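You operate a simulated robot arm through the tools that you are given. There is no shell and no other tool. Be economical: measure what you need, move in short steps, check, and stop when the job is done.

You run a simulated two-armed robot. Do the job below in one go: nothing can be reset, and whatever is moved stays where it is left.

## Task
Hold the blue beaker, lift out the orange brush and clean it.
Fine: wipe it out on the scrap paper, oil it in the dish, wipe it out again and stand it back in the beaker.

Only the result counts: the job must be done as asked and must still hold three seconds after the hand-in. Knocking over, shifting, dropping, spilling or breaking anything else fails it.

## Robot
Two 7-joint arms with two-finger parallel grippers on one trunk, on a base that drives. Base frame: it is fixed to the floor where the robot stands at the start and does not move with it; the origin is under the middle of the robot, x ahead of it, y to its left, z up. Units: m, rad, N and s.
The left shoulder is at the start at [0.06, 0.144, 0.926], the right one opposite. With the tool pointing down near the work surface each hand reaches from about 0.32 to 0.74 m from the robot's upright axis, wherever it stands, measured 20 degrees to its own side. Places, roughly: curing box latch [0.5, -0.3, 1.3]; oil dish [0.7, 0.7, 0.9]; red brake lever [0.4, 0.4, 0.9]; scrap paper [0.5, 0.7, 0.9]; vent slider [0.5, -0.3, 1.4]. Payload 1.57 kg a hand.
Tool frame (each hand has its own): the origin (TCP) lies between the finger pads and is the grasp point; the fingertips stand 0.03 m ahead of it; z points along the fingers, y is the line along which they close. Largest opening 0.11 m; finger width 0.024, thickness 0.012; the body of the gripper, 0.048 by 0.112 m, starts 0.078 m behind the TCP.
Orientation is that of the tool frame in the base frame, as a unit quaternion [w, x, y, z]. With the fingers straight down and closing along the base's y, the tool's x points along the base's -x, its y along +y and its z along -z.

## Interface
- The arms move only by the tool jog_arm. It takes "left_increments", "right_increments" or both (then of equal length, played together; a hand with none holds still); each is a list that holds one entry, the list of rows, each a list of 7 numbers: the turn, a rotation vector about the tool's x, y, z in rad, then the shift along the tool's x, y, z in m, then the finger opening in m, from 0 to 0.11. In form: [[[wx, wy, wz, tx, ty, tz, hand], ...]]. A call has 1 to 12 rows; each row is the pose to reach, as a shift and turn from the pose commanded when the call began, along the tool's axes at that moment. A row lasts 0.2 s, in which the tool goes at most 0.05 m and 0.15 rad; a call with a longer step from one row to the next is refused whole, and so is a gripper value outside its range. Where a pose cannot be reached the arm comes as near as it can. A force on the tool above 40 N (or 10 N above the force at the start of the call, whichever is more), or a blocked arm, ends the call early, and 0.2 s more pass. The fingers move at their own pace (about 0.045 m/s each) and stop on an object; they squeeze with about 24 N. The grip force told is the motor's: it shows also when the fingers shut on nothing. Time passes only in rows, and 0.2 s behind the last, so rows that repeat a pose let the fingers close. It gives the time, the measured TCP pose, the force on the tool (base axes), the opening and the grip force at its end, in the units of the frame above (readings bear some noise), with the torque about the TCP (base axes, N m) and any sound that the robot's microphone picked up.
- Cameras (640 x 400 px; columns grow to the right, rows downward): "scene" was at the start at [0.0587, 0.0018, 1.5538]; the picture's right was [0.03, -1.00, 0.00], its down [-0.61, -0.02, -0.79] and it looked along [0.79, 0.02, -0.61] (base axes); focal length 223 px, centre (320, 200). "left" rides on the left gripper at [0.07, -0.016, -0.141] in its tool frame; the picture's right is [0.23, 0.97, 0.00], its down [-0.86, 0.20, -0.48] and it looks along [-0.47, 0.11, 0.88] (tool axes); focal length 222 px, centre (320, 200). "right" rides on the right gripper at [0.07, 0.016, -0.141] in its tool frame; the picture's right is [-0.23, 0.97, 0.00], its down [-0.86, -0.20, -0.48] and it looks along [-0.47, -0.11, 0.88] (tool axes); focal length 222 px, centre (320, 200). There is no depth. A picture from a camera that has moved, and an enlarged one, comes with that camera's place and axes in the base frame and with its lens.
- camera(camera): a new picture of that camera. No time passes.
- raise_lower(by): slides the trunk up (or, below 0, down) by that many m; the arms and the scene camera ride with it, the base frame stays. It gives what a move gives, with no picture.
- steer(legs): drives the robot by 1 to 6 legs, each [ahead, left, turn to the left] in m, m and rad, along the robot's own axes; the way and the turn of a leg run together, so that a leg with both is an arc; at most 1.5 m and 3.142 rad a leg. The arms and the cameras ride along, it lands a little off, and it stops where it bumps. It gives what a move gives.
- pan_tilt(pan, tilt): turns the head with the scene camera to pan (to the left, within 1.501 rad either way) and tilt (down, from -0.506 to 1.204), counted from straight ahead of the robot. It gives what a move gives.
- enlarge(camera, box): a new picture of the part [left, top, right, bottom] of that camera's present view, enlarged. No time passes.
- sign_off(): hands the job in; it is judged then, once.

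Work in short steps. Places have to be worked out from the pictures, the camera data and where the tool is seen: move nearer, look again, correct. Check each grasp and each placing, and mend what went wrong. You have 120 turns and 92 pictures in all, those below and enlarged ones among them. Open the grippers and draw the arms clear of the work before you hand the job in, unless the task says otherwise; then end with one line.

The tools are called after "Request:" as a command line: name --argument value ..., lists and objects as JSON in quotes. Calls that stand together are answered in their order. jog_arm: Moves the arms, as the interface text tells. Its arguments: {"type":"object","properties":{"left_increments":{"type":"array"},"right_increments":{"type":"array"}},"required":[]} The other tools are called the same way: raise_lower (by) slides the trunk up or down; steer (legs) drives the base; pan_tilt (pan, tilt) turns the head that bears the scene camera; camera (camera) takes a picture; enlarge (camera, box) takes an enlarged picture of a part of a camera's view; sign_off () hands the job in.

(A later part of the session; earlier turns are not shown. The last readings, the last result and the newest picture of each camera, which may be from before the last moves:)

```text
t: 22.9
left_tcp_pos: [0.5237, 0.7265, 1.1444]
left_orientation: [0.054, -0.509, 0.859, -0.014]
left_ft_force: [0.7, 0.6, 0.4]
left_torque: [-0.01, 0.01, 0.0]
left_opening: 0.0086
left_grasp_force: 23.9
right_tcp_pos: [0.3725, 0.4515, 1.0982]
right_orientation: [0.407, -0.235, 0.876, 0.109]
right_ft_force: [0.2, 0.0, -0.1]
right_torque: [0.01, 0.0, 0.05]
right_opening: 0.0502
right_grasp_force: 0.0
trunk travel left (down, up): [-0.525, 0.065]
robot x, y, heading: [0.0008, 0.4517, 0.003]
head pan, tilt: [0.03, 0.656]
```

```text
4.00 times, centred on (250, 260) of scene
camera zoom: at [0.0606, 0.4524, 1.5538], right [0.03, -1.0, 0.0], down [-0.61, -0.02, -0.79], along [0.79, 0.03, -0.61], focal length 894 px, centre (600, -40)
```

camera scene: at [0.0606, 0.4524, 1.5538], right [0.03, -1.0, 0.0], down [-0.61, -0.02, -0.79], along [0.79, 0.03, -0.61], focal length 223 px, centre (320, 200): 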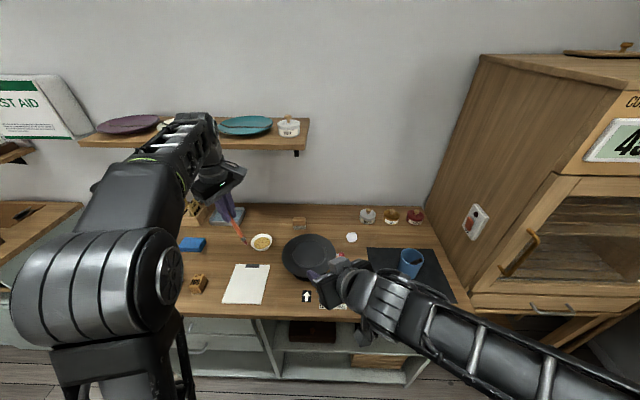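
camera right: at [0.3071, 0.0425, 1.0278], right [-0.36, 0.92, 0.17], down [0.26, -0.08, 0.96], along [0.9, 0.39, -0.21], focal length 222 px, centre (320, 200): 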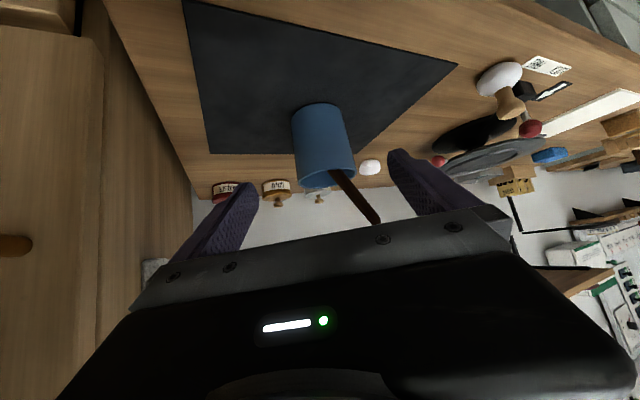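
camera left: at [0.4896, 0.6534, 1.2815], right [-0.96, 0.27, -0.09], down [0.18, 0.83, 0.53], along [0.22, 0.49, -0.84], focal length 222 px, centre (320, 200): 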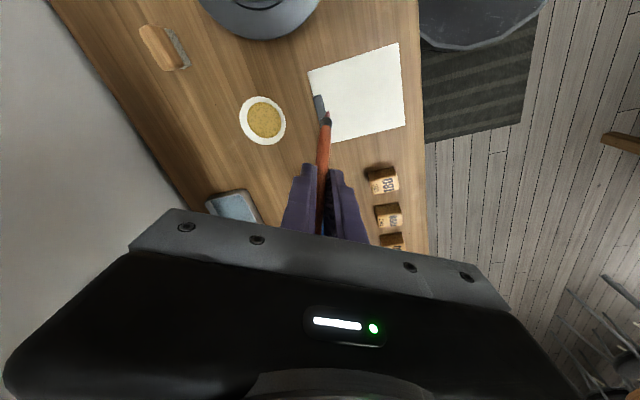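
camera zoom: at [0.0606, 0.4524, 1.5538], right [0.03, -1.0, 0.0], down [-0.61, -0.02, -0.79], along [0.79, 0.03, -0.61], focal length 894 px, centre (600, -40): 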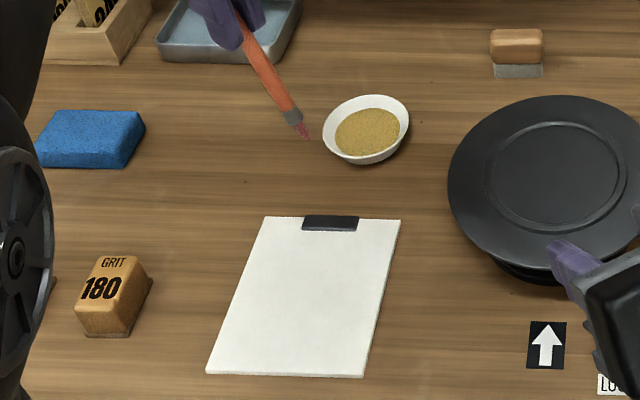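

The pad spans x 0.41–0.557 (clip at the far edge) and y 0.655–0.78. The oil dish is at about (0.65, 0.705), and the brush tip is about 0.141 below the TCP and 0.027 to its right. I lower the tip to about 4 cm above the pad and check.

Request:
jog_arm --left_increments '[[[0, 0, 0, 0.0045, 0.013, 0.032, 0.0], [0, 0, 0, 0.009, 0.026, 0.064, 0.0], [0, 0, 0, 0.0134, 0.0389, 0.0965, 0.0]]]'

Request:
enlarge --camera "left" --box '[230, 60, 422, 180]'

Request:
enlarge --camera "scene" --box '[190, 230, 302, 300]'

```text
t: 23.7
left_tcp_pos: [0.4935, 0.7354, 1.0452]
left_orientation: [0.053, -0.509, 0.859, -0.013]
left_ft_force: [-0.5, -0.3, -0.4]
left_torque: [0.0, -0.03, 0.0]
left_opening: 0.0088
left_grasp_force: 23.9
right_tcp_pos: [0.3708, 0.4523, 1.097]
right_orientation: [0.407, -0.235, 0.876, 0.108]
right_ft_force: [0.3, -0.7, -0.1]
right_torque: [-0.01, 0.0, -0.03]
right_opening: 0.0501
right_grasp_force: 0.1
trunk travel left (down, up): [-0.525, 0.065]
robot x, y, heading: [0.0014, 0.4481, 0.002]
head pan, tilt: [0.03, 0.656]
```

```text
3.33 times, centred on (326, 120) of left
camera zoom: at [0.4583, 0.6635, 1.1819], right [-0.96, 0.27, -0.09], down [0.18, 0.83, 0.53], along [0.22, 0.49, -0.84], focal length 740 px, centre (300, 467)
```

zoom: 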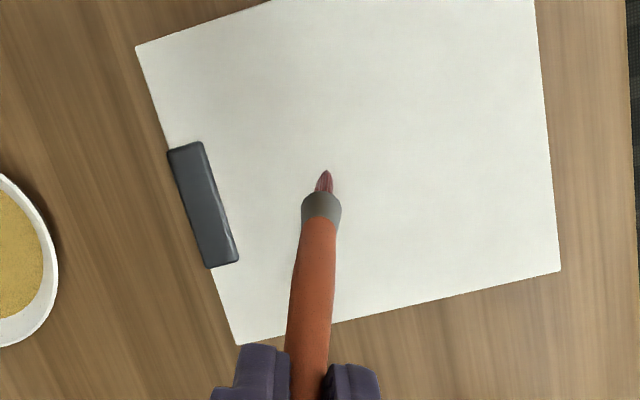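

```text
5.71 times, centred on (246, 265) of scene
camera zoom: at [0.0593, 0.4528, 1.5539], right [0.03, -1.0, 0.0], down [-0.61, -0.02, -0.79], along [0.79, 0.02, -0.61], focal length 1277 px, centre (743, -171)
```

zoom: 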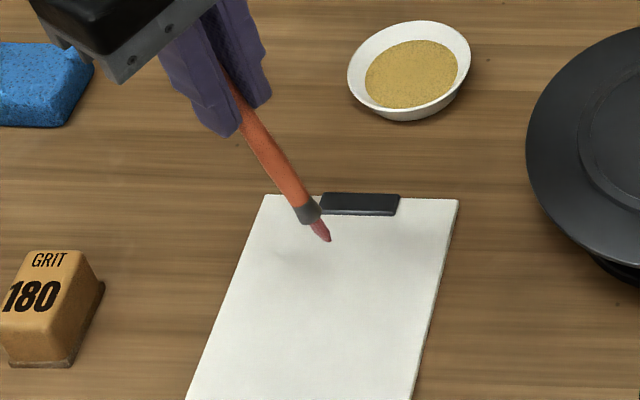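

The tip is over the pad at about (0.491, 0.709, 0.90). I lower in small steps to find contact.

Request:
jog_arm --left_increments '[[[0, 0, 0, 0.001, 0.001, 0.014, 0.0], [0, 0, 0, 0.0022, 0.0022, 0.028, 0.0]]]'

Request:
enlarge --camera "scene" --box '[190, 230, 302, 300]'

```text
t: 24.3
left_tcp_pos: [0.4942, 0.7358, 1.0164]
left_orientation: [0.054, -0.509, 0.859, -0.014]
left_ft_force: [0.6, 0.2, -0.4]
left_torque: [-0.01, -0.01, 0.02]
left_opening: 0.0087
left_grasp_force: 24.1
right_tcp_pos: [0.3717, 0.4508, 1.0973]
right_orientation: [0.406, -0.235, 0.876, 0.11]
right_ft_force: [-0.2, 0.6, -0.1]
right_torque: [0.0, 0.03, -0.04]
right_opening: 0.0503
right_grasp_force: 0.0
trunk travel left (down, up): [-0.525, 0.065]
robot x, y, heading: [0.001, 0.4515, 0.001]
head pan, tilt: [0.03, 0.656]
```

```text
5.71 times, centred on (246, 265) of scene
camera zoom: at [0.0591, 0.4524, 1.5539], right [0.03, -1.0, 0.0], down [-0.61, -0.02, -0.79], along [0.79, 0.03, -0.61], focal length 1277 px, centre (743, -171)
```

zoom: 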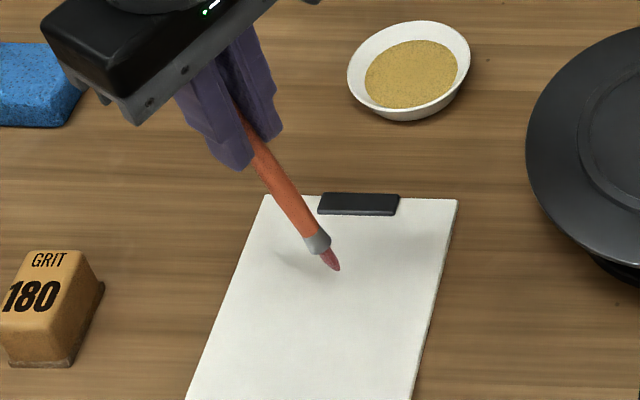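

No contact yet. I lower another 10 mm.

Request:
jog_arm --left_increments '[[[0, 0, 0, 0.0004, 0.0004, 0.005, 0.0], [0, 0, 0, 0.0008, 0.0008, 0.01, 0.0]]]'

Request:
enlarge --camera "scene" --box '[222, 258, 286, 298]'

```text
t: 24.9
left_tcp_pos: [0.4939, 0.7361, 1.0065]
left_orientation: [0.054, -0.509, 0.859, -0.013]
left_ft_force: [0.6, 0.0, 0.7]
left_torque: [-0.04, 0.02, -0.01]
left_opening: 0.0089
left_grasp_force: 24.3
right_tcp_pos: [0.3714, 0.4513, 1.097]
right_orientation: [0.407, -0.235, 0.876, 0.109]
right_ft_force: [-0.1, -0.6, 0.6]
right_torque: [0.01, 0.0, -0.01]
right_opening: 0.05
right_grasp_force: 0.1
trunk travel left (down, up): [-0.525, 0.065]
robot x, y, heading: [0.0006, 0.4495, 0.001]
head pan, tilt: [0.03, 0.656]
```

```text
10.00 times, centred on (254, 278) of scene
camera zoom: at [0.0591, 0.4524, 1.5538], right [0.03, -1.0, 0.0], down [-0.61, -0.02, -0.79], along [0.79, 0.03, -0.61], focal length 2234 px, centre (980, -580)
```

zoom: 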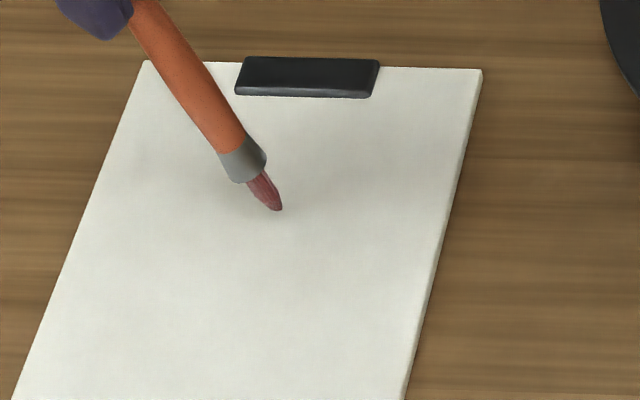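

The shadow closes in on the tip, so contact is near. I lower 5 mm more.

Request:
jog_arm --left_increments '[[[0, 0, 0, 0.0002, 0.0002, 0.003, 0.0], [0, 0, 0, 0.0004, 0.0004, 0.005, 0.0]]]'

Request:
enlarge --camera "scene" --box '[222, 258, 286, 298]'

```text
t: 25.5
left_tcp_pos: [0.4936, 0.7361, 1.0016]
left_orientation: [0.053, -0.509, 0.859, -0.013]
left_ft_force: [0.1, 0.0, -0.2]
left_torque: [-0.01, 0.01, -0.02]
left_opening: 0.0089
left_grasp_force: 23.4
right_tcp_pos: [0.37, 0.4516, 1.0971]
right_orientation: [0.407, -0.235, 0.876, 0.109]
right_ft_force: [0.7, 0.8, -0.4]
right_torque: [0.01, 0.01, 0.0]
right_opening: 0.0502
right_grasp_force: 0.1
trunk travel left (down, up): [-0.525, 0.065]
robot x, y, heading: [0.0021, 0.4501, 0.004]
head pan, tilt: [0.03, 0.656]
```

```text
10.00 times, centred on (254, 278) of scene
camera zoom: at [0.059, 0.4524, 1.5538], right [0.03, -1.0, 0.0], down [-0.61, -0.02, -0.79], along [0.79, 0.03, -0.61], focal length 2234 px, centre (980, -580)
```

zoom: 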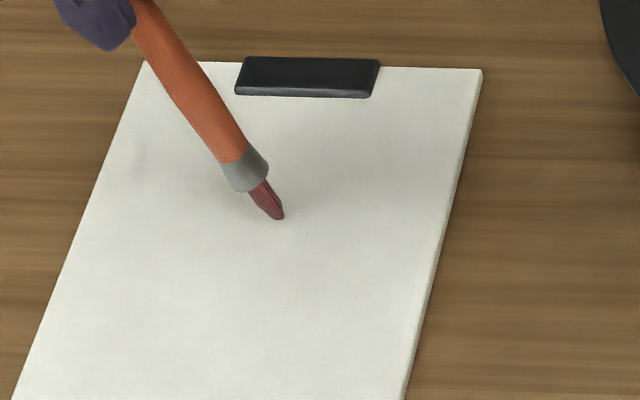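

Request:
jog_arm --left_increments '[[[0, 0, 0, 0.0002, 0.0002, 0.002, 0.0], [0, 0, 0, 0.0003, 0.0003, 0.004, 0.0]]]'

Request:
enlarge --camera "scene" --box '[222, 258, 286, 298]'

```text
t: 26.1
left_tcp_pos: [0.4936, 0.737, 0.9993]
left_orientation: [0.057, -0.508, 0.859, -0.015]
left_ft_force: [-0.1, 3.4, 22.5]
left_torque: [-0.08, 0.15, -0.01]
left_opening: 0.0088
left_grasp_force: 24.3
right_tcp_pos: [0.3699, 0.4503, 1.0979]
right_orientation: [0.408, -0.236, 0.875, 0.109]
right_ft_force: [-0.1, -0.6, -0.1]
right_torque: [0.01, 0.02, 0.02]
right_opening: 0.05
right_grasp_force: 0.0
trunk travel left (down, up): [-0.525, 0.065]
robot x, y, heading: [-0.0006, 0.4501, 0.001]
head pan, tilt: [0.03, 0.656]
```

```text
10.00 times, centred on (254, 278) of scene
camera zoom: at [0.0571, 0.4518, 1.5544], right [0.03, -1.0, 0.0], down [-0.61, -0.02, -0.79], along [0.79, 0.03, -0.61], focal length 2234 px, centre (980, -580)
```

zoom: 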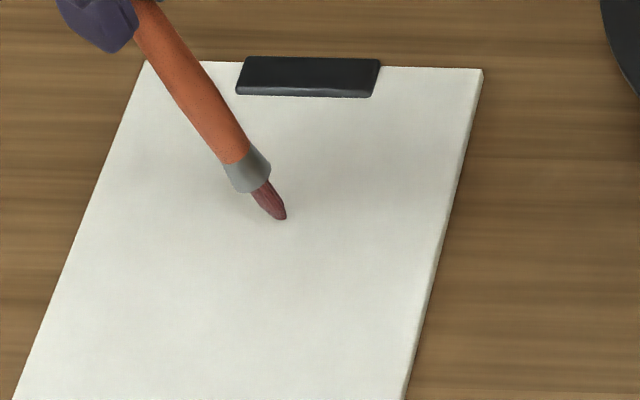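

Contact is at TCP z ≈ 1.000 (22 N at about 2 mm over-travel). I back off to a light pressure and stroke back and forth along x.

Request:
jog_arm --left_increments '[[[0, 0, 0, -0.0002, -0.0002, -0.002, 0.0], [0, 0, 0, 0.0093, 0.0173, -0.0041, 0.0], [0, 0, 0, 0.0188, 0.0347, -0.0063, 0.0], [0, 0, 0, 0.0284, 0.0522, -0.0084, 0.0], [0, 0, 0, 0.0188, 0.0347, -0.0063, 0.0], [0, 0, 0, 0.0093, 0.0173, -0.0041, 0.0]]]'

Request:
enlarge --camera "scene" --box '[206, 248, 302, 308]'

```text
t: 27.5
left_tcp_pos: [0.4723, 0.7377, 0.9996]
left_orientation: [0.053, -0.508, 0.86, -0.013]
left_ft_force: [-2.5, 0.7, 4.5]
left_torque: [-0.02, 0.32, -0.08]
left_opening: 0.0089
left_grasp_force: 24.3
right_tcp_pos: [0.3702, 0.45, 1.0966]
right_orientation: [0.407, -0.235, 0.876, 0.109]
right_ft_force: [-0.2, -0.6, 0.7]
right_torque: [0.02, 0.0, -0.01]
right_opening: 0.0502
right_grasp_force: 0.0
trunk travel left (down, up): [-0.525, 0.065]
robot x, y, heading: [0.0008, 0.45, 0.005]
head pan, tilt: [0.03, 0.656]
```

```text
6.67 times, centred on (254, 278) of scene
camera zoom: at [0.0582, 0.4521, 1.5538], right [0.03, -1.0, 0.0], down [-0.61, -0.02, -0.79], along [0.79, 0.03, -0.61], focal length 1490 px, centre (760, -320)
```

zoom: 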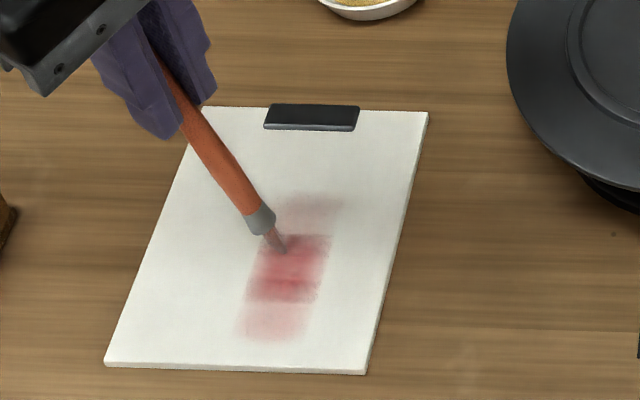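

The wiping works: pigment shows on the pad at 4.5 N. I continue with strokes on a clean strip to the right.

Request:
jog_arm --left_increments '[[[0, 0, 0, 0.0263, -0.0144, -0.0009, 0.0], [0, 0, 0, 0.0358, 0.0031, -0.003, 0.0], [0, 0, 0, 0.0453, 0.0205, -0.0052, 0.0], [0, 0, 0, 0.0358, 0.0031, -0.003, 0.0], [0, 0, 0, 0.0263, -0.0144, -0.0009, 0.0], [0, 0, 0, 0.0168, -0.0319, 0.0012, 0.0], [0, 0, 0, 0.0073, -0.0493, 0.0034, 0.0], [0, 0, 0, 0.0168, -0.0319, 0.0012, 0.0], [0, 0, 0, 0.0263, -0.0144, -0.0009, 0.0], [0, 0, 0, 0.0358, 0.0031, -0.003, 0.0], [0, 0, 0, 0.0453, 0.0205, -0.0052, 0.0], [0, 0, 0, 0.0358, 0.0031, -0.003, 0.0]]]'

Request:
enlarge --camera "scene" --box '[206, 248, 302, 308]'

```text
t: 30.1
left_tcp_pos: [0.453, 0.7063, 0.9993]
left_orientation: [0.054, -0.508, 0.859, -0.013]
left_ft_force: [0.3, -0.1, 0.8]
left_torque: [0.03, 0.04, -0.03]
left_opening: 0.0089
left_grasp_force: 23.9
right_tcp_pos: [0.3708, 0.4516, 1.0972]
right_orientation: [0.408, -0.236, 0.875, 0.109]
right_ft_force: [-0.6, 1.3, -0.8]
right_torque: [0.04, 0.02, 0.01]
right_opening: 0.0499
right_grasp_force: 0.0
trunk travel left (down, up): [-0.525, 0.065]
robot x, y, heading: [0.0019, 0.4517, 0.002]
head pan, tilt: [0.03, 0.656]
```

```text
6.67 times, centred on (254, 278) of scene
camera zoom: at [0.0595, 0.4521, 1.5539], right [0.03, -1.0, 0.0], down [-0.61, -0.02, -0.79], along [0.79, 0.03, -0.61], focal length 1490 px, centre (760, -320)
```

zoom: 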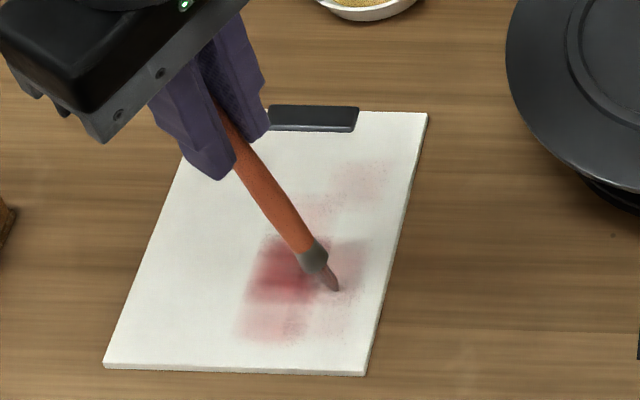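

The marks are getting faint. I press about 1 mm more and repeat on the fresh strip at the left to see how much pigment is left.

Request:
jog_arm --left_increments '[[[0, 0, 0, -0.0263, 0.0144, 0.0022, 0.0], [0, 0, 0, -0.0526, 0.0289, 0.0032, 0.0], [0, 0, 0, -0.0621, 0.0114, 0.0053, 0.0], [0, 0, 0, -0.0716, -0.006, 0.0075, 0.0], [0, 0, 0, -0.0621, 0.0114, 0.0053, 0.0], [0, 0, 0, -0.0526, 0.0289, 0.0032, 0.0], [0, 0, 0, -0.0431, 0.0464, 0.0011, 0.0], [0, 0, 0, -0.0526, 0.0289, 0.0032, 0.0], [0, 0, 0, -0.0621, 0.0114, 0.0053, 0.0], [0, 0, 0, -0.0716, -0.006, 0.0075, 0.0], [0, 0, 0, -0.0621, 0.0114, 0.0053, 0.0], [0, 0, 0, -0.0526, 0.0289, 0.0032, 0.0]]]'

Request:
enlarge --camera "scene" --box '[206, 248, 302, 308]'

```text
t: 32.7
left_tcp_pos: [0.4535, 0.7648, 0.9971]
left_orientation: [0.054, -0.508, 0.86, -0.015]
left_ft_force: [2.5, 0.6, 9.6]
left_torque: [-0.29, -0.32, 0.08]
left_opening: 0.009
left_grasp_force: 24.8
right_tcp_pos: [0.3703, 0.4517, 1.0967]
right_orientation: [0.406, -0.236, 0.876, 0.11]
right_ft_force: [-0.3, 0.0, 0.2]
right_torque: [0.0, 0.0, -0.03]
right_opening: 0.0498
right_grasp_force: 0.0
trunk travel left (down, up): [-0.525, 0.065]
robot x, y, heading: [-0.0022, 0.4506, 0.0]
head pan, tilt: [0.03, 0.656]
```

```text
6.67 times, centred on (254, 278) of scene
camera zoom: at [0.0588, 0.4521, 1.5539], right [0.03, -1.0, 0.0], down [-0.61, -0.02, -0.79], along [0.79, 0.02, -0.61], focal length 1490 px, centre (760, -320)
```

zoom: 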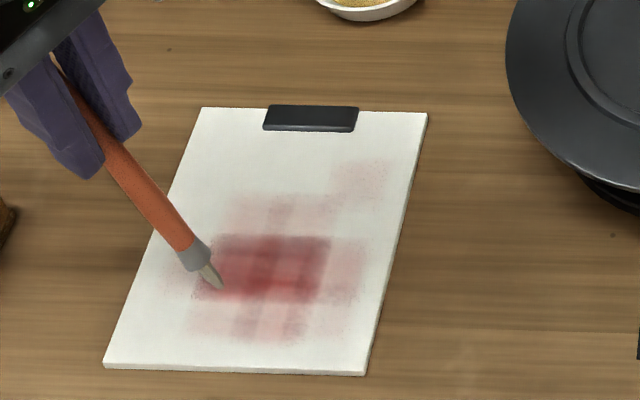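

The bristles are now beige rather than red. I lift and inspect them closely.

Request:
jog_arm --left_increments '[[[0, 0, 0, -0.002, -0.002, -0.03, 0.0], [0, 0, 0, -0.005, -0.005, -0.06, 0.0]]]'

Request:
enlarge --camera "left" --box '[288, 80, 368, 130]'

Request:
enlarge --camera "scene" --box '[206, 240, 302, 300]'

```text
t: 33.3
left_tcp_pos: [0.4513, 0.767, 1.0583]
left_orientation: [0.052, -0.508, 0.859, -0.013]
left_ft_force: [-0.3, -0.1, 0.0]
left_torque: [0.01, 0.0, 0.02]
left_opening: 0.0087
left_grasp_force: 24.3
right_tcp_pos: [0.3714, 0.4512, 1.0967]
right_orientation: [0.406, -0.235, 0.876, 0.109]
right_ft_force: [-0.1, -0.8, 0.8]
right_torque: [0.0, -0.02, 0.01]
right_opening: 0.05
right_grasp_force: 0.1
trunk travel left (down, up): [-0.525, 0.065]
robot x, y, heading: [-0.0022, 0.4488, 0.004]
head pan, tilt: [0.03, 0.656]
```

```text
8.00 times, centred on (328, 105) of left
camera zoom: at [0.4184, 0.6934, 1.1953], right [-0.96, 0.27, -0.09], down [0.18, 0.83, 0.53], along [0.22, 0.49, -0.84], focal length 1777 px, centre (256, 960)
```

zoom: 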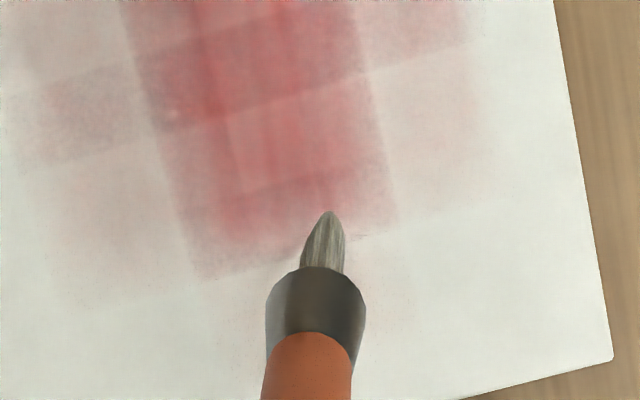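

```text
6.67 times, centred on (254, 270) of scene
camera zoom: at [0.059, 0.4524, 1.5538], right [0.03, -1.0, 0.0], down [-0.61, -0.02, -0.79], along [0.79, 0.03, -0.61], focal length 1490 px, centre (760, -267)
```

zoom: 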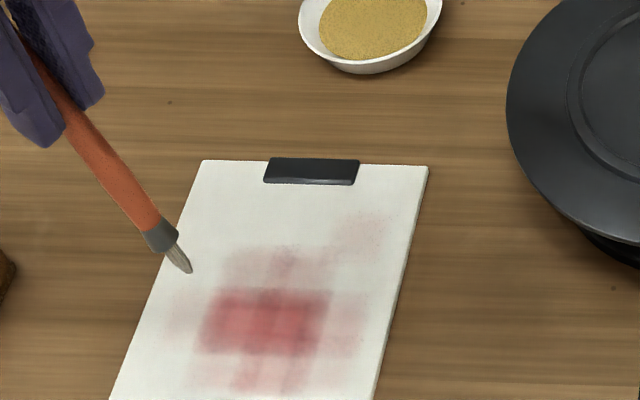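

The bristles are clean grey. Now I carry the brush up and over the oil dish (around (0.65, 0.705)), keeping high.

Request:
jog_arm --left_increments '[[[0, 0, 0, -0.0035, -0.0036, -0.0447, 0.0], [0, 0, 0, -0.018, -0.042, -0.0405, 0.0], [0, 0, 0, -0.032, -0.081, -0.0364, 0.0], [0, 0, 0, -0.046, -0.12, -0.0322, 0.0], [0, 0, 0, -0.06, -0.159, -0.028, 0.0], [0, 0, 0, -0.0734, -0.1966, -0.0239, 0.0]]]'

Request:
enlarge --camera "left" --box '[230, 60, 422, 180]'

Request:
enlarge --camera "scene" --box '[206, 215, 302, 275]'

```text
t: 34.7
left_tcp_pos: [0.5972, 0.7436, 1.1038]
left_orientation: [0.055, -0.508, 0.859, -0.014]
left_ft_force: [-0.4, 0.1, 0.2]
left_torque: [0.02, 0.04, 0.01]
left_opening: 0.0091
left_grasp_force: 23.9
left hand out of reach, approached as far as the arm can: row 5, 6
right_tcp_pos: [0.3717, 0.4515, 1.0962]
right_orientation: [0.407, -0.235, 0.876, 0.108]
right_ft_force: [-0.4, -0.4, 0.0]
right_torque: [0.02, 0.0, 0.01]
right_opening: 0.0501
right_grasp_force: 0.0
trunk travel left (down, up): [-0.525, 0.065]
robot x, y, heading: [-0.0018, 0.4546, 0.003]
head pan, tilt: [0.03, 0.656]
```

```text
3.33 times, centred on (326, 120) of left
camera zoom: at [0.5625, 0.6714, 1.2409], right [-0.96, 0.27, -0.1], down [0.18, 0.83, 0.53], along [0.22, 0.49, -0.84], focal length 740 px, centre (300, 467)
```

zoom: 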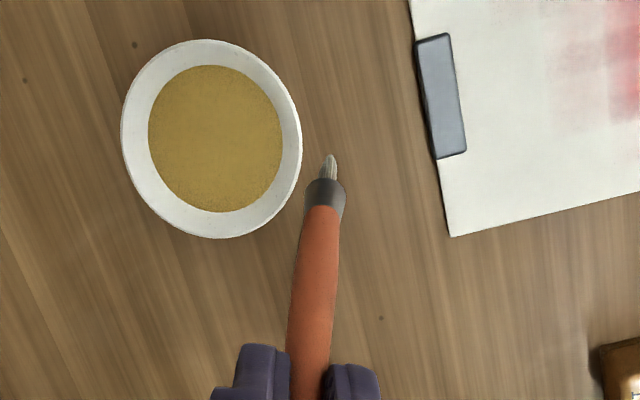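

```text
6.67 times, centred on (254, 245) of scene
camera zoom: at [0.0598, 0.4524, 1.5538], right [0.03, -1.0, 0.0], down [-0.61, -0.02, -0.79], along [0.79, 0.03, -0.61], focal length 1490 px, centre (760, -100)
```

zoom: 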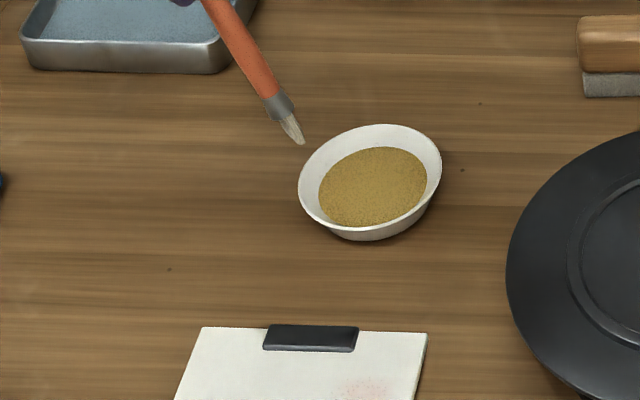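

The reach ends at x ≈ 0.60 here. I look down to see how much room the base has to move forward.

Request:
pan_tilt --pan 0 --tilt 1.2

Request:
camera --camera "scene"

```text
t: 35.7
left_tcp_pos: [0.5963, 0.7455, 1.104]
left_orientation: [0.055, -0.509, 0.859, -0.013]
left_ft_force: [1.1, 1.0, -0.1]
left_torque: [0.05, -0.02, -0.02]
left_opening: 0.0087
left_grasp_force: 23.9
right_tcp_pos: [0.3714, 0.4513, 1.0969]
right_orientation: [0.407, -0.236, 0.876, 0.109]
right_ft_force: [-0.2, 0.3, 0.5]
right_torque: [0.01, 0.03, 0.0]
right_opening: 0.0503
right_grasp_force: 0.2
trunk travel left (down, up): [-0.525, 0.065]
robot x, y, heading: [0.0003, 0.4524, 0.003]
head pan, tilt: [0.0, 1.201]
```

```text
40 pictures are left
camera scene: at [0.0286, 0.4497, 1.5142], right [0.0, -1.0, 0.0], down [-0.93, 0.0, -0.36], along [0.36, 0.0, -0.93], focal length 223 px, centre (320, 200)
```

scene: 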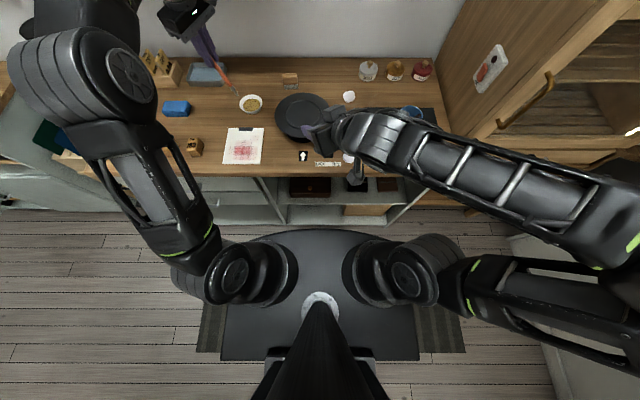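

The base has little room in front, so instead I tilt the hand 20° so that the brush points forward to reach the dish, hovering at tip z ≈ 0.93. I also aim the head back at the dish.

Request:
jog_arm --left_increments '[[[0.102, -0.056, -0.004, 0.002, -0.003, 0.0, 0.0], [0.204, -0.112, -0.007, 0.0044, -0.0066, 0.01, 0.0], [0.306, -0.168, -0.011, 0.0066, -0.0101, 0.025, 0.0], [0.306, -0.168, -0.011, 0.0066, -0.0101, 0.0406, 0.0]]]'

Request:
pan_tilt --pan 0.3 --tilt 0.75

Request:
camera --camera "scene"

Request:
enlarge --camera "left" --box '[230, 60, 422, 180]'

```text
t: 36.7
left_tcp_pos: [0.6085, 0.7352, 1.0641]
left_orientation: [0.203, -0.498, 0.837, -0.103]
left_ft_force: [-0.3, -0.6, 0.1]
left_torque: [0.02, 0.01, -0.04]
left_opening: 0.0087
left_grasp_force: 24.2
right_tcp_pos: [0.3722, 0.4514, 1.0961]
right_orientation: [0.407, -0.236, 0.876, 0.11]
right_ft_force: [0.8, 0.6, -0.4]
right_torque: [0.0, -0.01, -0.02]
right_opening: 0.05
right_grasp_force: 0.1
trunk travel left (down, up): [-0.525, 0.065]
robot x, y, heading: [-0.0011, 0.451, 0.004]
head pan, tilt: [0.0, 1.201]
```

```text
t: 37.6
left_tcp_pos: [0.6077, 0.7361, 1.0657]
left_orientation: [0.202, -0.499, 0.837, -0.102]
left_ft_force: [0.2, 1.2, -0.6]
left_torque: [0.01, -0.03, 0.0]
left_opening: 0.0088
left_grasp_force: 24.0
right_tcp_pos: [0.3703, 0.451, 1.0985]
right_orientation: [0.406, -0.236, 0.876, 0.11]
right_ft_force: [-0.4, -0.4, 0.1]
right_torque: [0.0, 0.02, -0.02]
right_opening: 0.0502
right_grasp_force: 0.0
trunk travel left (down, up): [-0.525, 0.065]
robot x, y, heading: [0.0006, 0.4477, 0.004]
head pan, tilt: [0.3, 0.75]
```

```text
39 pictures are left
camera scene: at [0.0516, 0.4742, 1.5458], right [0.3, -0.95, 0.0], down [-0.65, -0.2, -0.73], along [0.7, 0.22, -0.68], focal length 223 px, centre (320, 200)
```

scene: 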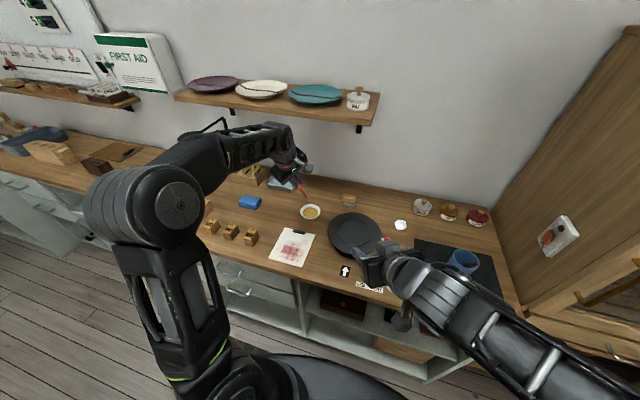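

```text
3.33 times, centred on (326, 120) of left
camera zoom: at [0.528, 0.6624, 1.1824], right [-0.87, 0.27, -0.42], down [-0.01, 0.83, 0.56], along [0.5, 0.49, -0.72], focal length 740 px, centre (300, 467)
```

zoom: 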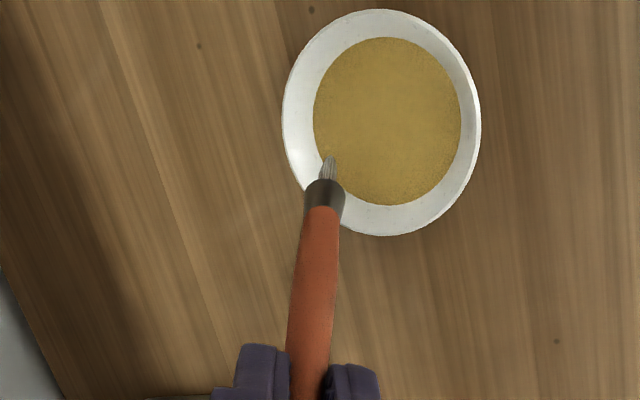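

The tip is directly above the middle of the oil (both at about (0.649, 0.702)). I lower it 4 cm vertically and check.

Request:
jog_arm --left_increments '[[[0, 0, 0, 0.0047, 0.0075, 0.018, 0.0], [0, 0, 0, 0.0095, 0.015, 0.0359, 0.0]]]'

Request:
enlarge --camera "scene" --box '[272, 180, 352, 230]'

Request:
enlarge --camera "left" --box '[230, 60, 422, 180]'

```text
t: 38.2
left_tcp_pos: [0.6082, 0.735, 1.025]
left_orientation: [0.202, -0.499, 0.837, -0.103]
left_ft_force: [1.2, 0.2, -0.2]
left_torque: [0.0, 0.01, 0.02]
left_opening: 0.009
left_grasp_force: 24.0
right_tcp_pos: [0.3714, 0.4513, 1.097]
right_orientation: [0.407, -0.236, 0.876, 0.11]
right_ft_force: [0.0, 0.4, 0.5]
right_torque: [-0.03, 0.0, 0.03]
right_opening: 0.0503
right_grasp_force: 0.0
trunk travel left (down, up): [-0.525, 0.065]
robot x, y, heading: [0.0013, 0.455, 0.006]
head pan, tilt: [0.3, 0.75]
```

```text
8.00 times, centred on (312, 205) of scene
camera zoom: at [0.0518, 0.4744, 1.5459], right [0.3, -0.95, 0.0], down [-0.65, -0.2, -0.73], along [0.7, 0.22, -0.68], focal length 1787 px, centre (384, 160)
```

zoom: 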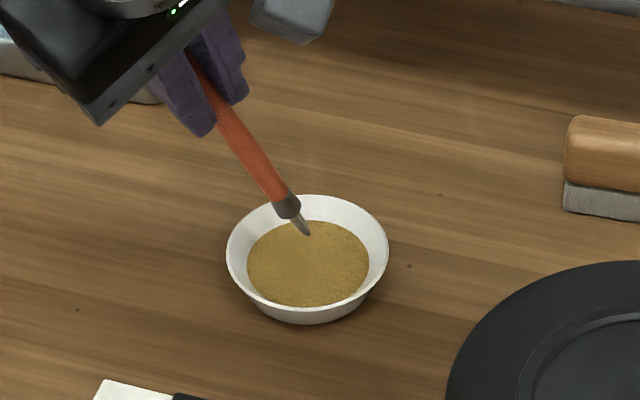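

```text
3.33 times, centred on (326, 120) of left
camera zoom: at [0.5282, 0.6625, 1.1424], right [-0.87, 0.27, -0.42], down [-0.01, 0.83, 0.56], along [0.5, 0.49, -0.72], focal length 740 px, centre (300, 467)
```

zoom: 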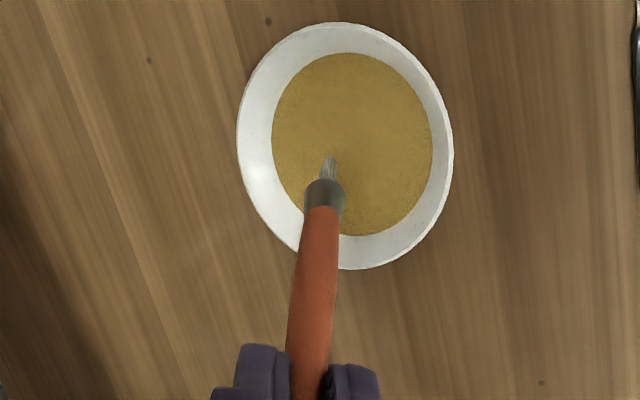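

Still aligned. I lower 16 mm into the oil.

Request:
jog_arm --left_increments '[[[0, 0, 0, 0.0019, 0.003, 0.0072, 0.0], [0, 0, 0, 0.0038, 0.006, 0.0144, 0.0]]]'

Request:
enlarge --camera "scene" --box '[272, 180, 352, 230]'

```text
t: 38.8
left_tcp_pos: [0.607, 0.7352, 1.0081]
left_orientation: [0.202, -0.499, 0.836, -0.101]
left_ft_force: [-0.5, -0.9, 0.1]
left_torque: [-0.02, -0.02, 0.0]
left_opening: 0.0086
left_grasp_force: 23.6
right_tcp_pos: [0.3712, 0.4511, 1.0971]
right_orientation: [0.406, -0.236, 0.876, 0.11]
right_ft_force: [0.4, -0.2, 0.1]
right_torque: [-0.01, -0.02, -0.04]
right_opening: 0.0502
right_grasp_force: 0.0
trunk travel left (down, up): [-0.525, 0.065]
robot x, y, heading: [0.002, 0.4521, 0.004]
head pan, tilt: [0.3, 0.75]
```

```text
8.00 times, centred on (312, 205) of scene
camera zoom: at [0.0518, 0.4743, 1.5459], right [0.3, -0.95, 0.0], down [-0.65, -0.2, -0.73], along [0.7, 0.22, -0.68], focal length 1787 px, centre (384, 160)
```

zoom: 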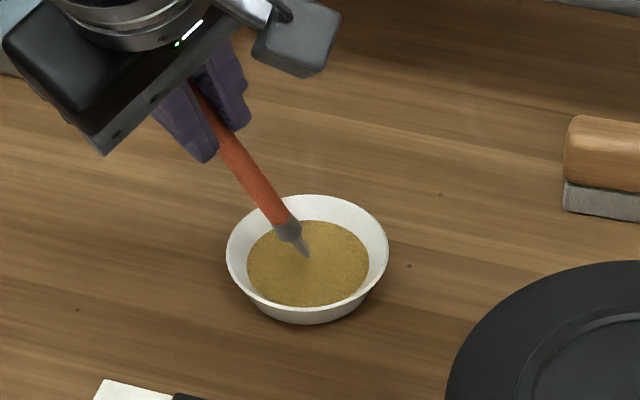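

Just at the oil surface. I lower 4 mm more, dwell, and watch the force.

Request:
jog_arm --left_increments '[[[0, 0, 0, 0.0005, 0.0007, 0.0018, 0.0], [0, 0, 0, 0.0009, 0.0015, 0.0036, 0.0], [0, 0, 0, 0.0009, 0.0015, 0.0036, 0.0]]]'

Request:
enlarge --camera "scene" --box '[288, 190, 336, 220]'

```text
t: 39.6
left_tcp_pos: [0.608, 0.7369, 1.0046]
left_orientation: [0.202, -0.498, 0.837, -0.102]
left_ft_force: [0.7, 0.2, -1.0]
left_torque: [0.0, 0.01, -0.02]
left_opening: 0.0086
left_grasp_force: 23.7
right_tcp_pos: [0.3717, 0.4517, 1.0973]
right_orientation: [0.407, -0.235, 0.876, 0.109]
right_ft_force: [0.3, 0.4, -0.7]
right_torque: [-0.01, -0.01, -0.03]
right_opening: 0.0503
right_grasp_force: 0.0
trunk travel left (down, up): [-0.525, 0.065]
robot x, y, heading: [0.0031, 0.4487, 0.002]
head pan, tilt: [0.3, 0.75]
```

```text
13.33 times, centred on (312, 205) of scene
camera zoom: at [0.0517, 0.4743, 1.5459], right [0.3, -0.95, 0.0], down [-0.65, -0.2, -0.73], along [0.7, 0.22, -0.68], focal length 2979 px, centre (427, 133)
```

zoom: 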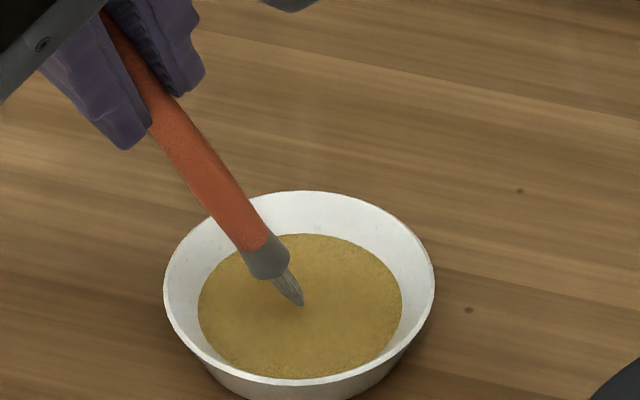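

Bristles still appear unsubmerged and there's no force. I lower another 5 mm and dwell.

Request:
jog_arm --left_increments '[[[0, 0, 0, 0.0005, 0.0008, 0.0018, 0.0], [0, 0, 0, 0.0009, 0.0015, 0.0036, 0.0], [0, 0, 0, 0.0012, 0.0019, 0.0045, 0.0], [0, 0, 0, 0.0012, 0.0019, 0.0045, 0.0]]]'

Request:
enlarge --camera "scene" --box '[288, 190, 336, 220]'

```text
t: 40.6
left_tcp_pos: [0.6074, 0.7373, 0.9987]
left_orientation: [0.202, -0.498, 0.837, -0.102]
left_ft_force: [0.4, 0.1, -0.4]
left_torque: [-0.01, 0.01, 0.01]
left_opening: 0.0088
left_grasp_force: 23.9
right_tcp_pos: [0.3711, 0.4511, 1.0969]
right_orientation: [0.407, -0.236, 0.876, 0.11]
right_ft_force: [-0.3, -0.7, -0.1]
right_torque: [0.01, -0.03, 0.0]
right_opening: 0.0503
right_grasp_force: 0.1
trunk travel left (down, up): [-0.525, 0.065]
robot x, y, heading: [-0.0021, 0.4521, 0.001]
head pan, tilt: [0.3, 0.75]
```

```text
13.33 times, centred on (312, 205) of scene
camera zoom: at [0.0517, 0.4743, 1.5459], right [0.3, -0.95, 0.0], down [-0.65, -0.2, -0.73], along [0.7, 0.22, -0.68], focal length 2979 px, centre (427, 133)
```

zoom: 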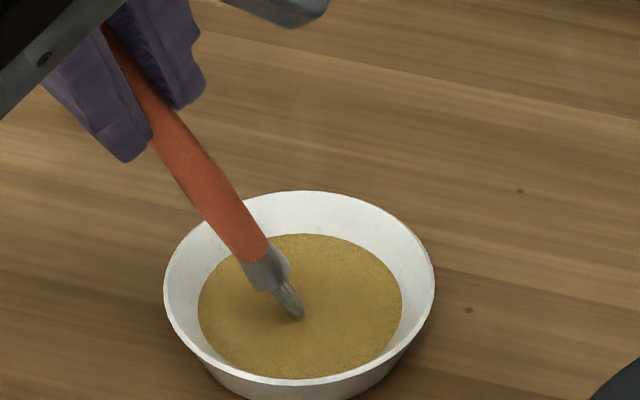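

Request:
jog_arm --left_increments '[[[0, 0, 0, 0.0004, 0.0006, 0.0013, 0.0], [0, 0, 0, 0.0007, 0.0011, 0.0027, 0.0], [0, 0, 0, 0.0007, 0.0011, 0.0027, 0.0]]]'

Request:
enlarge --camera "scene" --box '[296, 195, 328, 215]'

```text
t: 41.4
left_tcp_pos: [0.6082, 0.7342, 0.997]
left_orientation: [0.202, -0.499, 0.836, -0.104]
left_ft_force: [-0.6, 0.5, 7.2]
left_torque: [-0.09, -0.2, 0.0]
left_opening: 0.0086
left_grasp_force: 23.9
right_tcp_pos: [0.3707, 0.4514, 1.0982]
right_orientation: [0.408, -0.234, 0.875, 0.108]
right_ft_force: [0.6, 0.5, -0.3]
right_torque: [-0.01, -0.03, -0.06]
right_opening: 0.05
right_grasp_force: 0.1
trunk travel left (down, up): [-0.525, 0.065]
robot x, y, heading: [0.0027, 0.4496, 0.005]
head pan, tilt: [0.3, 0.75]
```

```text
16.00 times, centred on (312, 205) of scene
camera zoom: at [0.0507, 0.4741, 1.546], right [0.3, -0.95, 0.0], down [-0.65, -0.2, -0.73], along [0.7, 0.22, -0.68], focal length 3575 px, centre (448, 120)
```

zoom: 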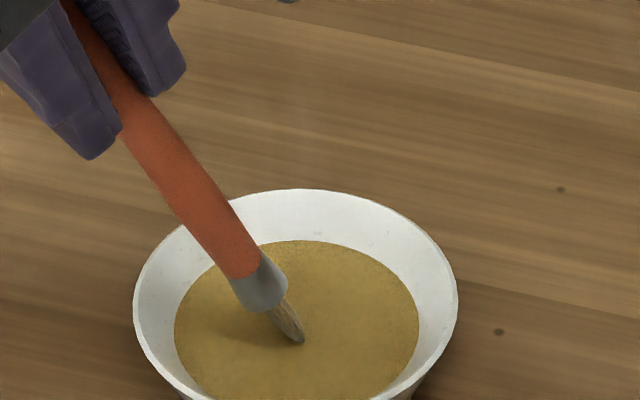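

Contact with the oil/dish floor (7 N), and the bristles begin to turn golden. I ease off 1 mm, dwell with a tiny swirl, then lift to inspect.

Request:
jog_arm --left_increments '[[[0, 0, 0, -0.0003, -0.0004, -0.0011, 0.0], [0, 0, 0, 0.0025, -0.0004, -0.0011, 0.0], [0, 0, 0, -0.0003, -0.0004, -0.0011, 0.0], [0, 0, 0, -0.0003, -0.0004, -0.0011, 0.0], [0, 0, 0, -0.0003, -0.0004, -0.0011, 0.0], [0, 0, 0, -0.0047, -0.0075, -0.018, 0.0], [0, 0, 0, -0.0095, -0.015, -0.0359, 0.0], [0, 0, 0, -0.0142, -0.0225, -0.0538, 0.0]]]'

Request:
enlarge --camera "left" --box '[288, 80, 368, 130]'

Request:
enlarge --camera "scene" --box '[272, 180, 352, 230]'

```text
t: 43.2
left_tcp_pos: [0.6076, 0.7352, 1.0575]
left_orientation: [0.202, -0.498, 0.837, -0.102]
left_ft_force: [-0.7, -0.4, -0.3]
left_torque: [0.02, -0.02, -0.01]
left_opening: 0.0091
left_grasp_force: 24.2
right_tcp_pos: [0.3716, 0.4504, 1.096]
right_orientation: [0.407, -0.235, 0.876, 0.108]
right_ft_force: [-0.1, -0.3, -0.3]
right_torque: [-0.04, 0.03, -0.02]
right_opening: 0.0501
right_grasp_force: 0.1
trunk travel left (down, up): [-0.525, 0.065]
robot x, y, heading: [0.0012, 0.451, 0.003]
head pan, tilt: [0.3, 0.75]
```

```text
8.00 times, centred on (328, 105) of left
camera zoom: at [0.528, 0.6621, 1.1746], right [-0.87, 0.27, -0.42], down [-0.01, 0.83, 0.56], along [0.5, 0.49, -0.72], focal length 1777 px, centre (256, 960)
```

zoom: 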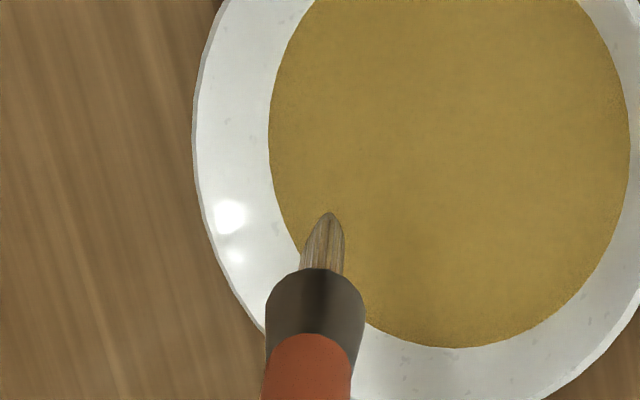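

```text
8.00 times, centred on (312, 205) of scene
camera zoom: at [0.0514, 0.4742, 1.5459], right [0.3, -0.95, 0.0], down [-0.65, -0.2, -0.73], along [0.7, 0.22, -0.68], focal length 1787 px, centre (384, 160)
```

zoom: 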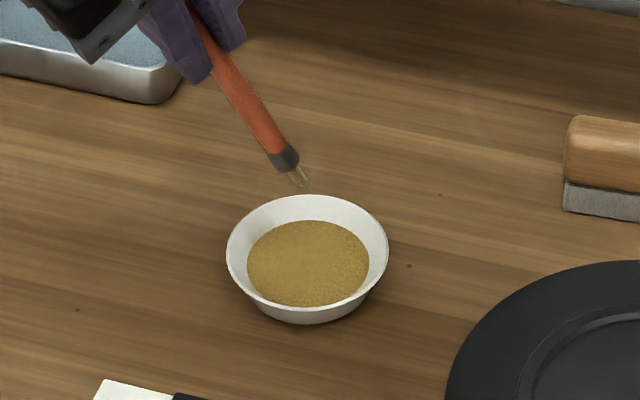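

The bristles have turned tan, so they're oiled. One more dip with a longer dwell makes sure of it.

Request:
jog_arm --left_increments '[[[0, 0, 0, 0.0047, 0.0075, 0.018, 0.0], [0, 0, 0, 0.0095, 0.015, 0.0359, 0.0], [0, 0, 0, 0.0128, 0.0202, 0.0484, 0.0], [0, 0, 0, 0.0142, 0.0225, 0.0538, 0.0], [0, 0, 0, 0.0142, 0.0225, 0.0538, 0.0], [0, 0, 0, 0.0142, 0.0225, 0.0538, 0.0], [0, 0, 0, 0.0142, 0.0225, 0.0538, 0.0], [0, 0, 0, 0.0142, 0.0225, 0.0538, 0.0], [0, 0, 0, 0.0142, 0.0225, 0.0538, 0.0], [0, 0, 0, 0.0095, 0.015, 0.0359, 0.0], [0, 0, 0, 0.0, 0.0, 0.0, 0.0], [0, 0, 0, -0.0047, -0.0075, -0.018, 0.0]]]'

Request:
enlarge --camera "left" --box '[288, 80, 368, 130]'

```text
t: 45.8
left_tcp_pos: [0.6085, 0.7358, 1.0769]
left_orientation: [0.203, -0.499, 0.836, -0.102]
left_ft_force: [-0.7, -0.1, -0.4]
left_torque: [-0.03, -0.01, -0.04]
left_opening: 0.0089
left_grasp_force: 24.1
right_tcp_pos: [0.3714, 0.4514, 1.0977]
right_orientation: [0.407, -0.236, 0.876, 0.109]
right_ft_force: [-0.5, 0.1, -0.4]
right_torque: [0.0, 0.0, -0.04]
right_opening: 0.0499
right_grasp_force: 0.1
trunk travel left (down, up): [-0.525, 0.065]
robot x, y, heading: [0.0021, 0.4504, 0.007]
head pan, tilt: [0.3, 0.75]
```

```text
8.00 times, centred on (328, 105) of left
camera zoom: at [0.5285, 0.6632, 1.1942], right [-0.87, 0.27, -0.42], down [-0.01, 0.83, 0.56], along [0.5, 0.49, -0.72], focal length 1777 px, centre (256, 960)
```

zoom: 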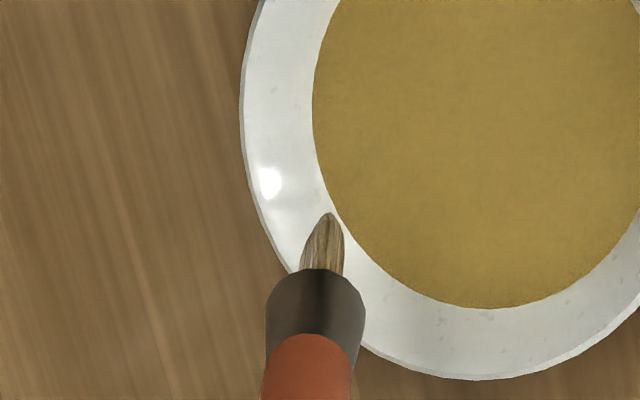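

The bristles are golden with oil. I return over the pad, hand back to vertical, aiming at the clean left strip (tip about (0.50, 0.76)).

Request:
jog_arm --left_increments '[[[-0.061, 0.034, 0.002, 0, 0.023, -0.012, 0.0], [-0.122, 0.067, 0.004, 0, 0.046, -0.022, 0.0], [-0.184, 0.101, 0.007, 0, 0.07, -0.028, 0.0], [-0.245, 0.134, 0.009, -0.0005, 0.095, -0.0285, 0.0], [-0.306, 0.168, 0.011, -0.0009, 0.115, -0.0285, 0.0]]]'

Request:
enlarge --camera "left" --box '[230, 60, 422, 180]'

```text
t: 47.0
left_tcp_pos: [0.505, 0.7913, 1.0593]
left_orientation: [0.054, -0.509, 0.859, -0.014]
left_ft_force: [0.9, 0.0, -0.3]
left_torque: [0.0, -0.02, -0.02]
left_opening: 0.0089
left_grasp_force: 23.7
right_tcp_pos: [0.3705, 0.4521, 1.0965]
right_orientation: [0.407, -0.236, 0.876, 0.109]
right_ft_force: [0.2, 0.0, 0.4]
right_torque: [-0.01, -0.01, -0.01]
right_opening: 0.0502
right_grasp_force: 0.0
trunk travel left (down, up): [-0.525, 0.065]
robot x, y, heading: [-0.001, 0.4508, -0.002]
head pan, tilt: [0.3, 0.75]
```

```text
3.33 times, centred on (326, 120) of left
camera zoom: at [0.4698, 0.7188, 1.1973], right [-0.96, 0.27, -0.09], down [0.18, 0.83, 0.53], along [0.22, 0.49, -0.84], focal length 740 px, centre (300, 467)
```

zoom: 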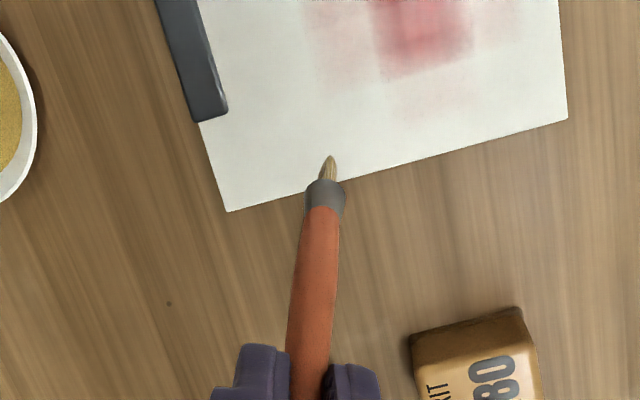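

The tip is above clean paper at the left strip. I descend to light contact and stroke along x.

Request:
jog_arm --left_increments '[[[0, 0, 0, 0.0016, 0.0016, 0.02, 0.0], [0, 0, 0, 0.0032, 0.0032, 0.04, 0.0], [0, 0, 0, 0.0046, 0.0046, 0.058, 0.0], [0, 0, 0, 0.0048, 0.0048, 0.0601, 0.0], [0, 0, 0, 0.0143, 0.0223, 0.058, 0.0], [0, 0, 0, 0.0238, 0.0397, 0.0558, 0.0], [0, 0, 0, 0.0334, 0.0572, 0.0537, 0.0], [0, 0, 0, 0.0238, 0.0397, 0.0558, 0.0], [0, 0, 0, 0.0143, 0.0223, 0.058, 0.0], [0, 0, 0, 0.0048, 0.0048, 0.0601, 0.0], [0, 0, 0, 0.0143, 0.0223, 0.058, 0.0], [0, 0, 0, 0.0238, 0.0397, 0.0558, 0.0]]]'

Request:
enlarge --camera "scene" --box '[240, 210, 336, 270]'

```text
t: 49.6
left_tcp_pos: [0.4648, 0.79, 0.9997]
left_orientation: [0.054, -0.509, 0.859, -0.014]
left_ft_force: [0.2, 0.0, 0.7]
left_torque: [0.0, 0.0, 0.0]
left_opening: 0.0089
left_grasp_force: 23.6
right_tcp_pos: [0.3713, 0.4511, 1.096]
right_orientation: [0.407, -0.234, 0.876, 0.108]
right_ft_force: [0.7, 0.1, 0.1]
right_torque: [0.01, -0.01, -0.02]
right_opening: 0.0501
right_grasp_force: 0.0
trunk travel left (down, up): [-0.525, 0.065]
robot x, y, heading: [0.001, 0.4535, -0.001]
head pan, tilt: [0.3, 0.75]
```

```text
6.67 times, centred on (288, 240) of scene
camera zoom: at [0.0515, 0.4743, 1.5459], right [0.3, -0.95, 0.0], down [-0.65, -0.2, -0.73], along [0.7, 0.22, -0.68], focal length 1490 px, centre (533, -67)
```

zoom: 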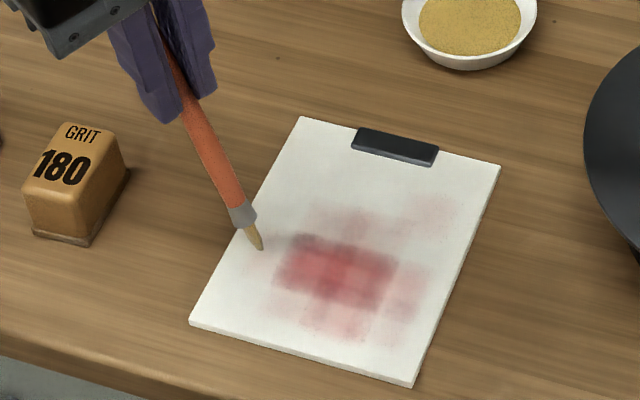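

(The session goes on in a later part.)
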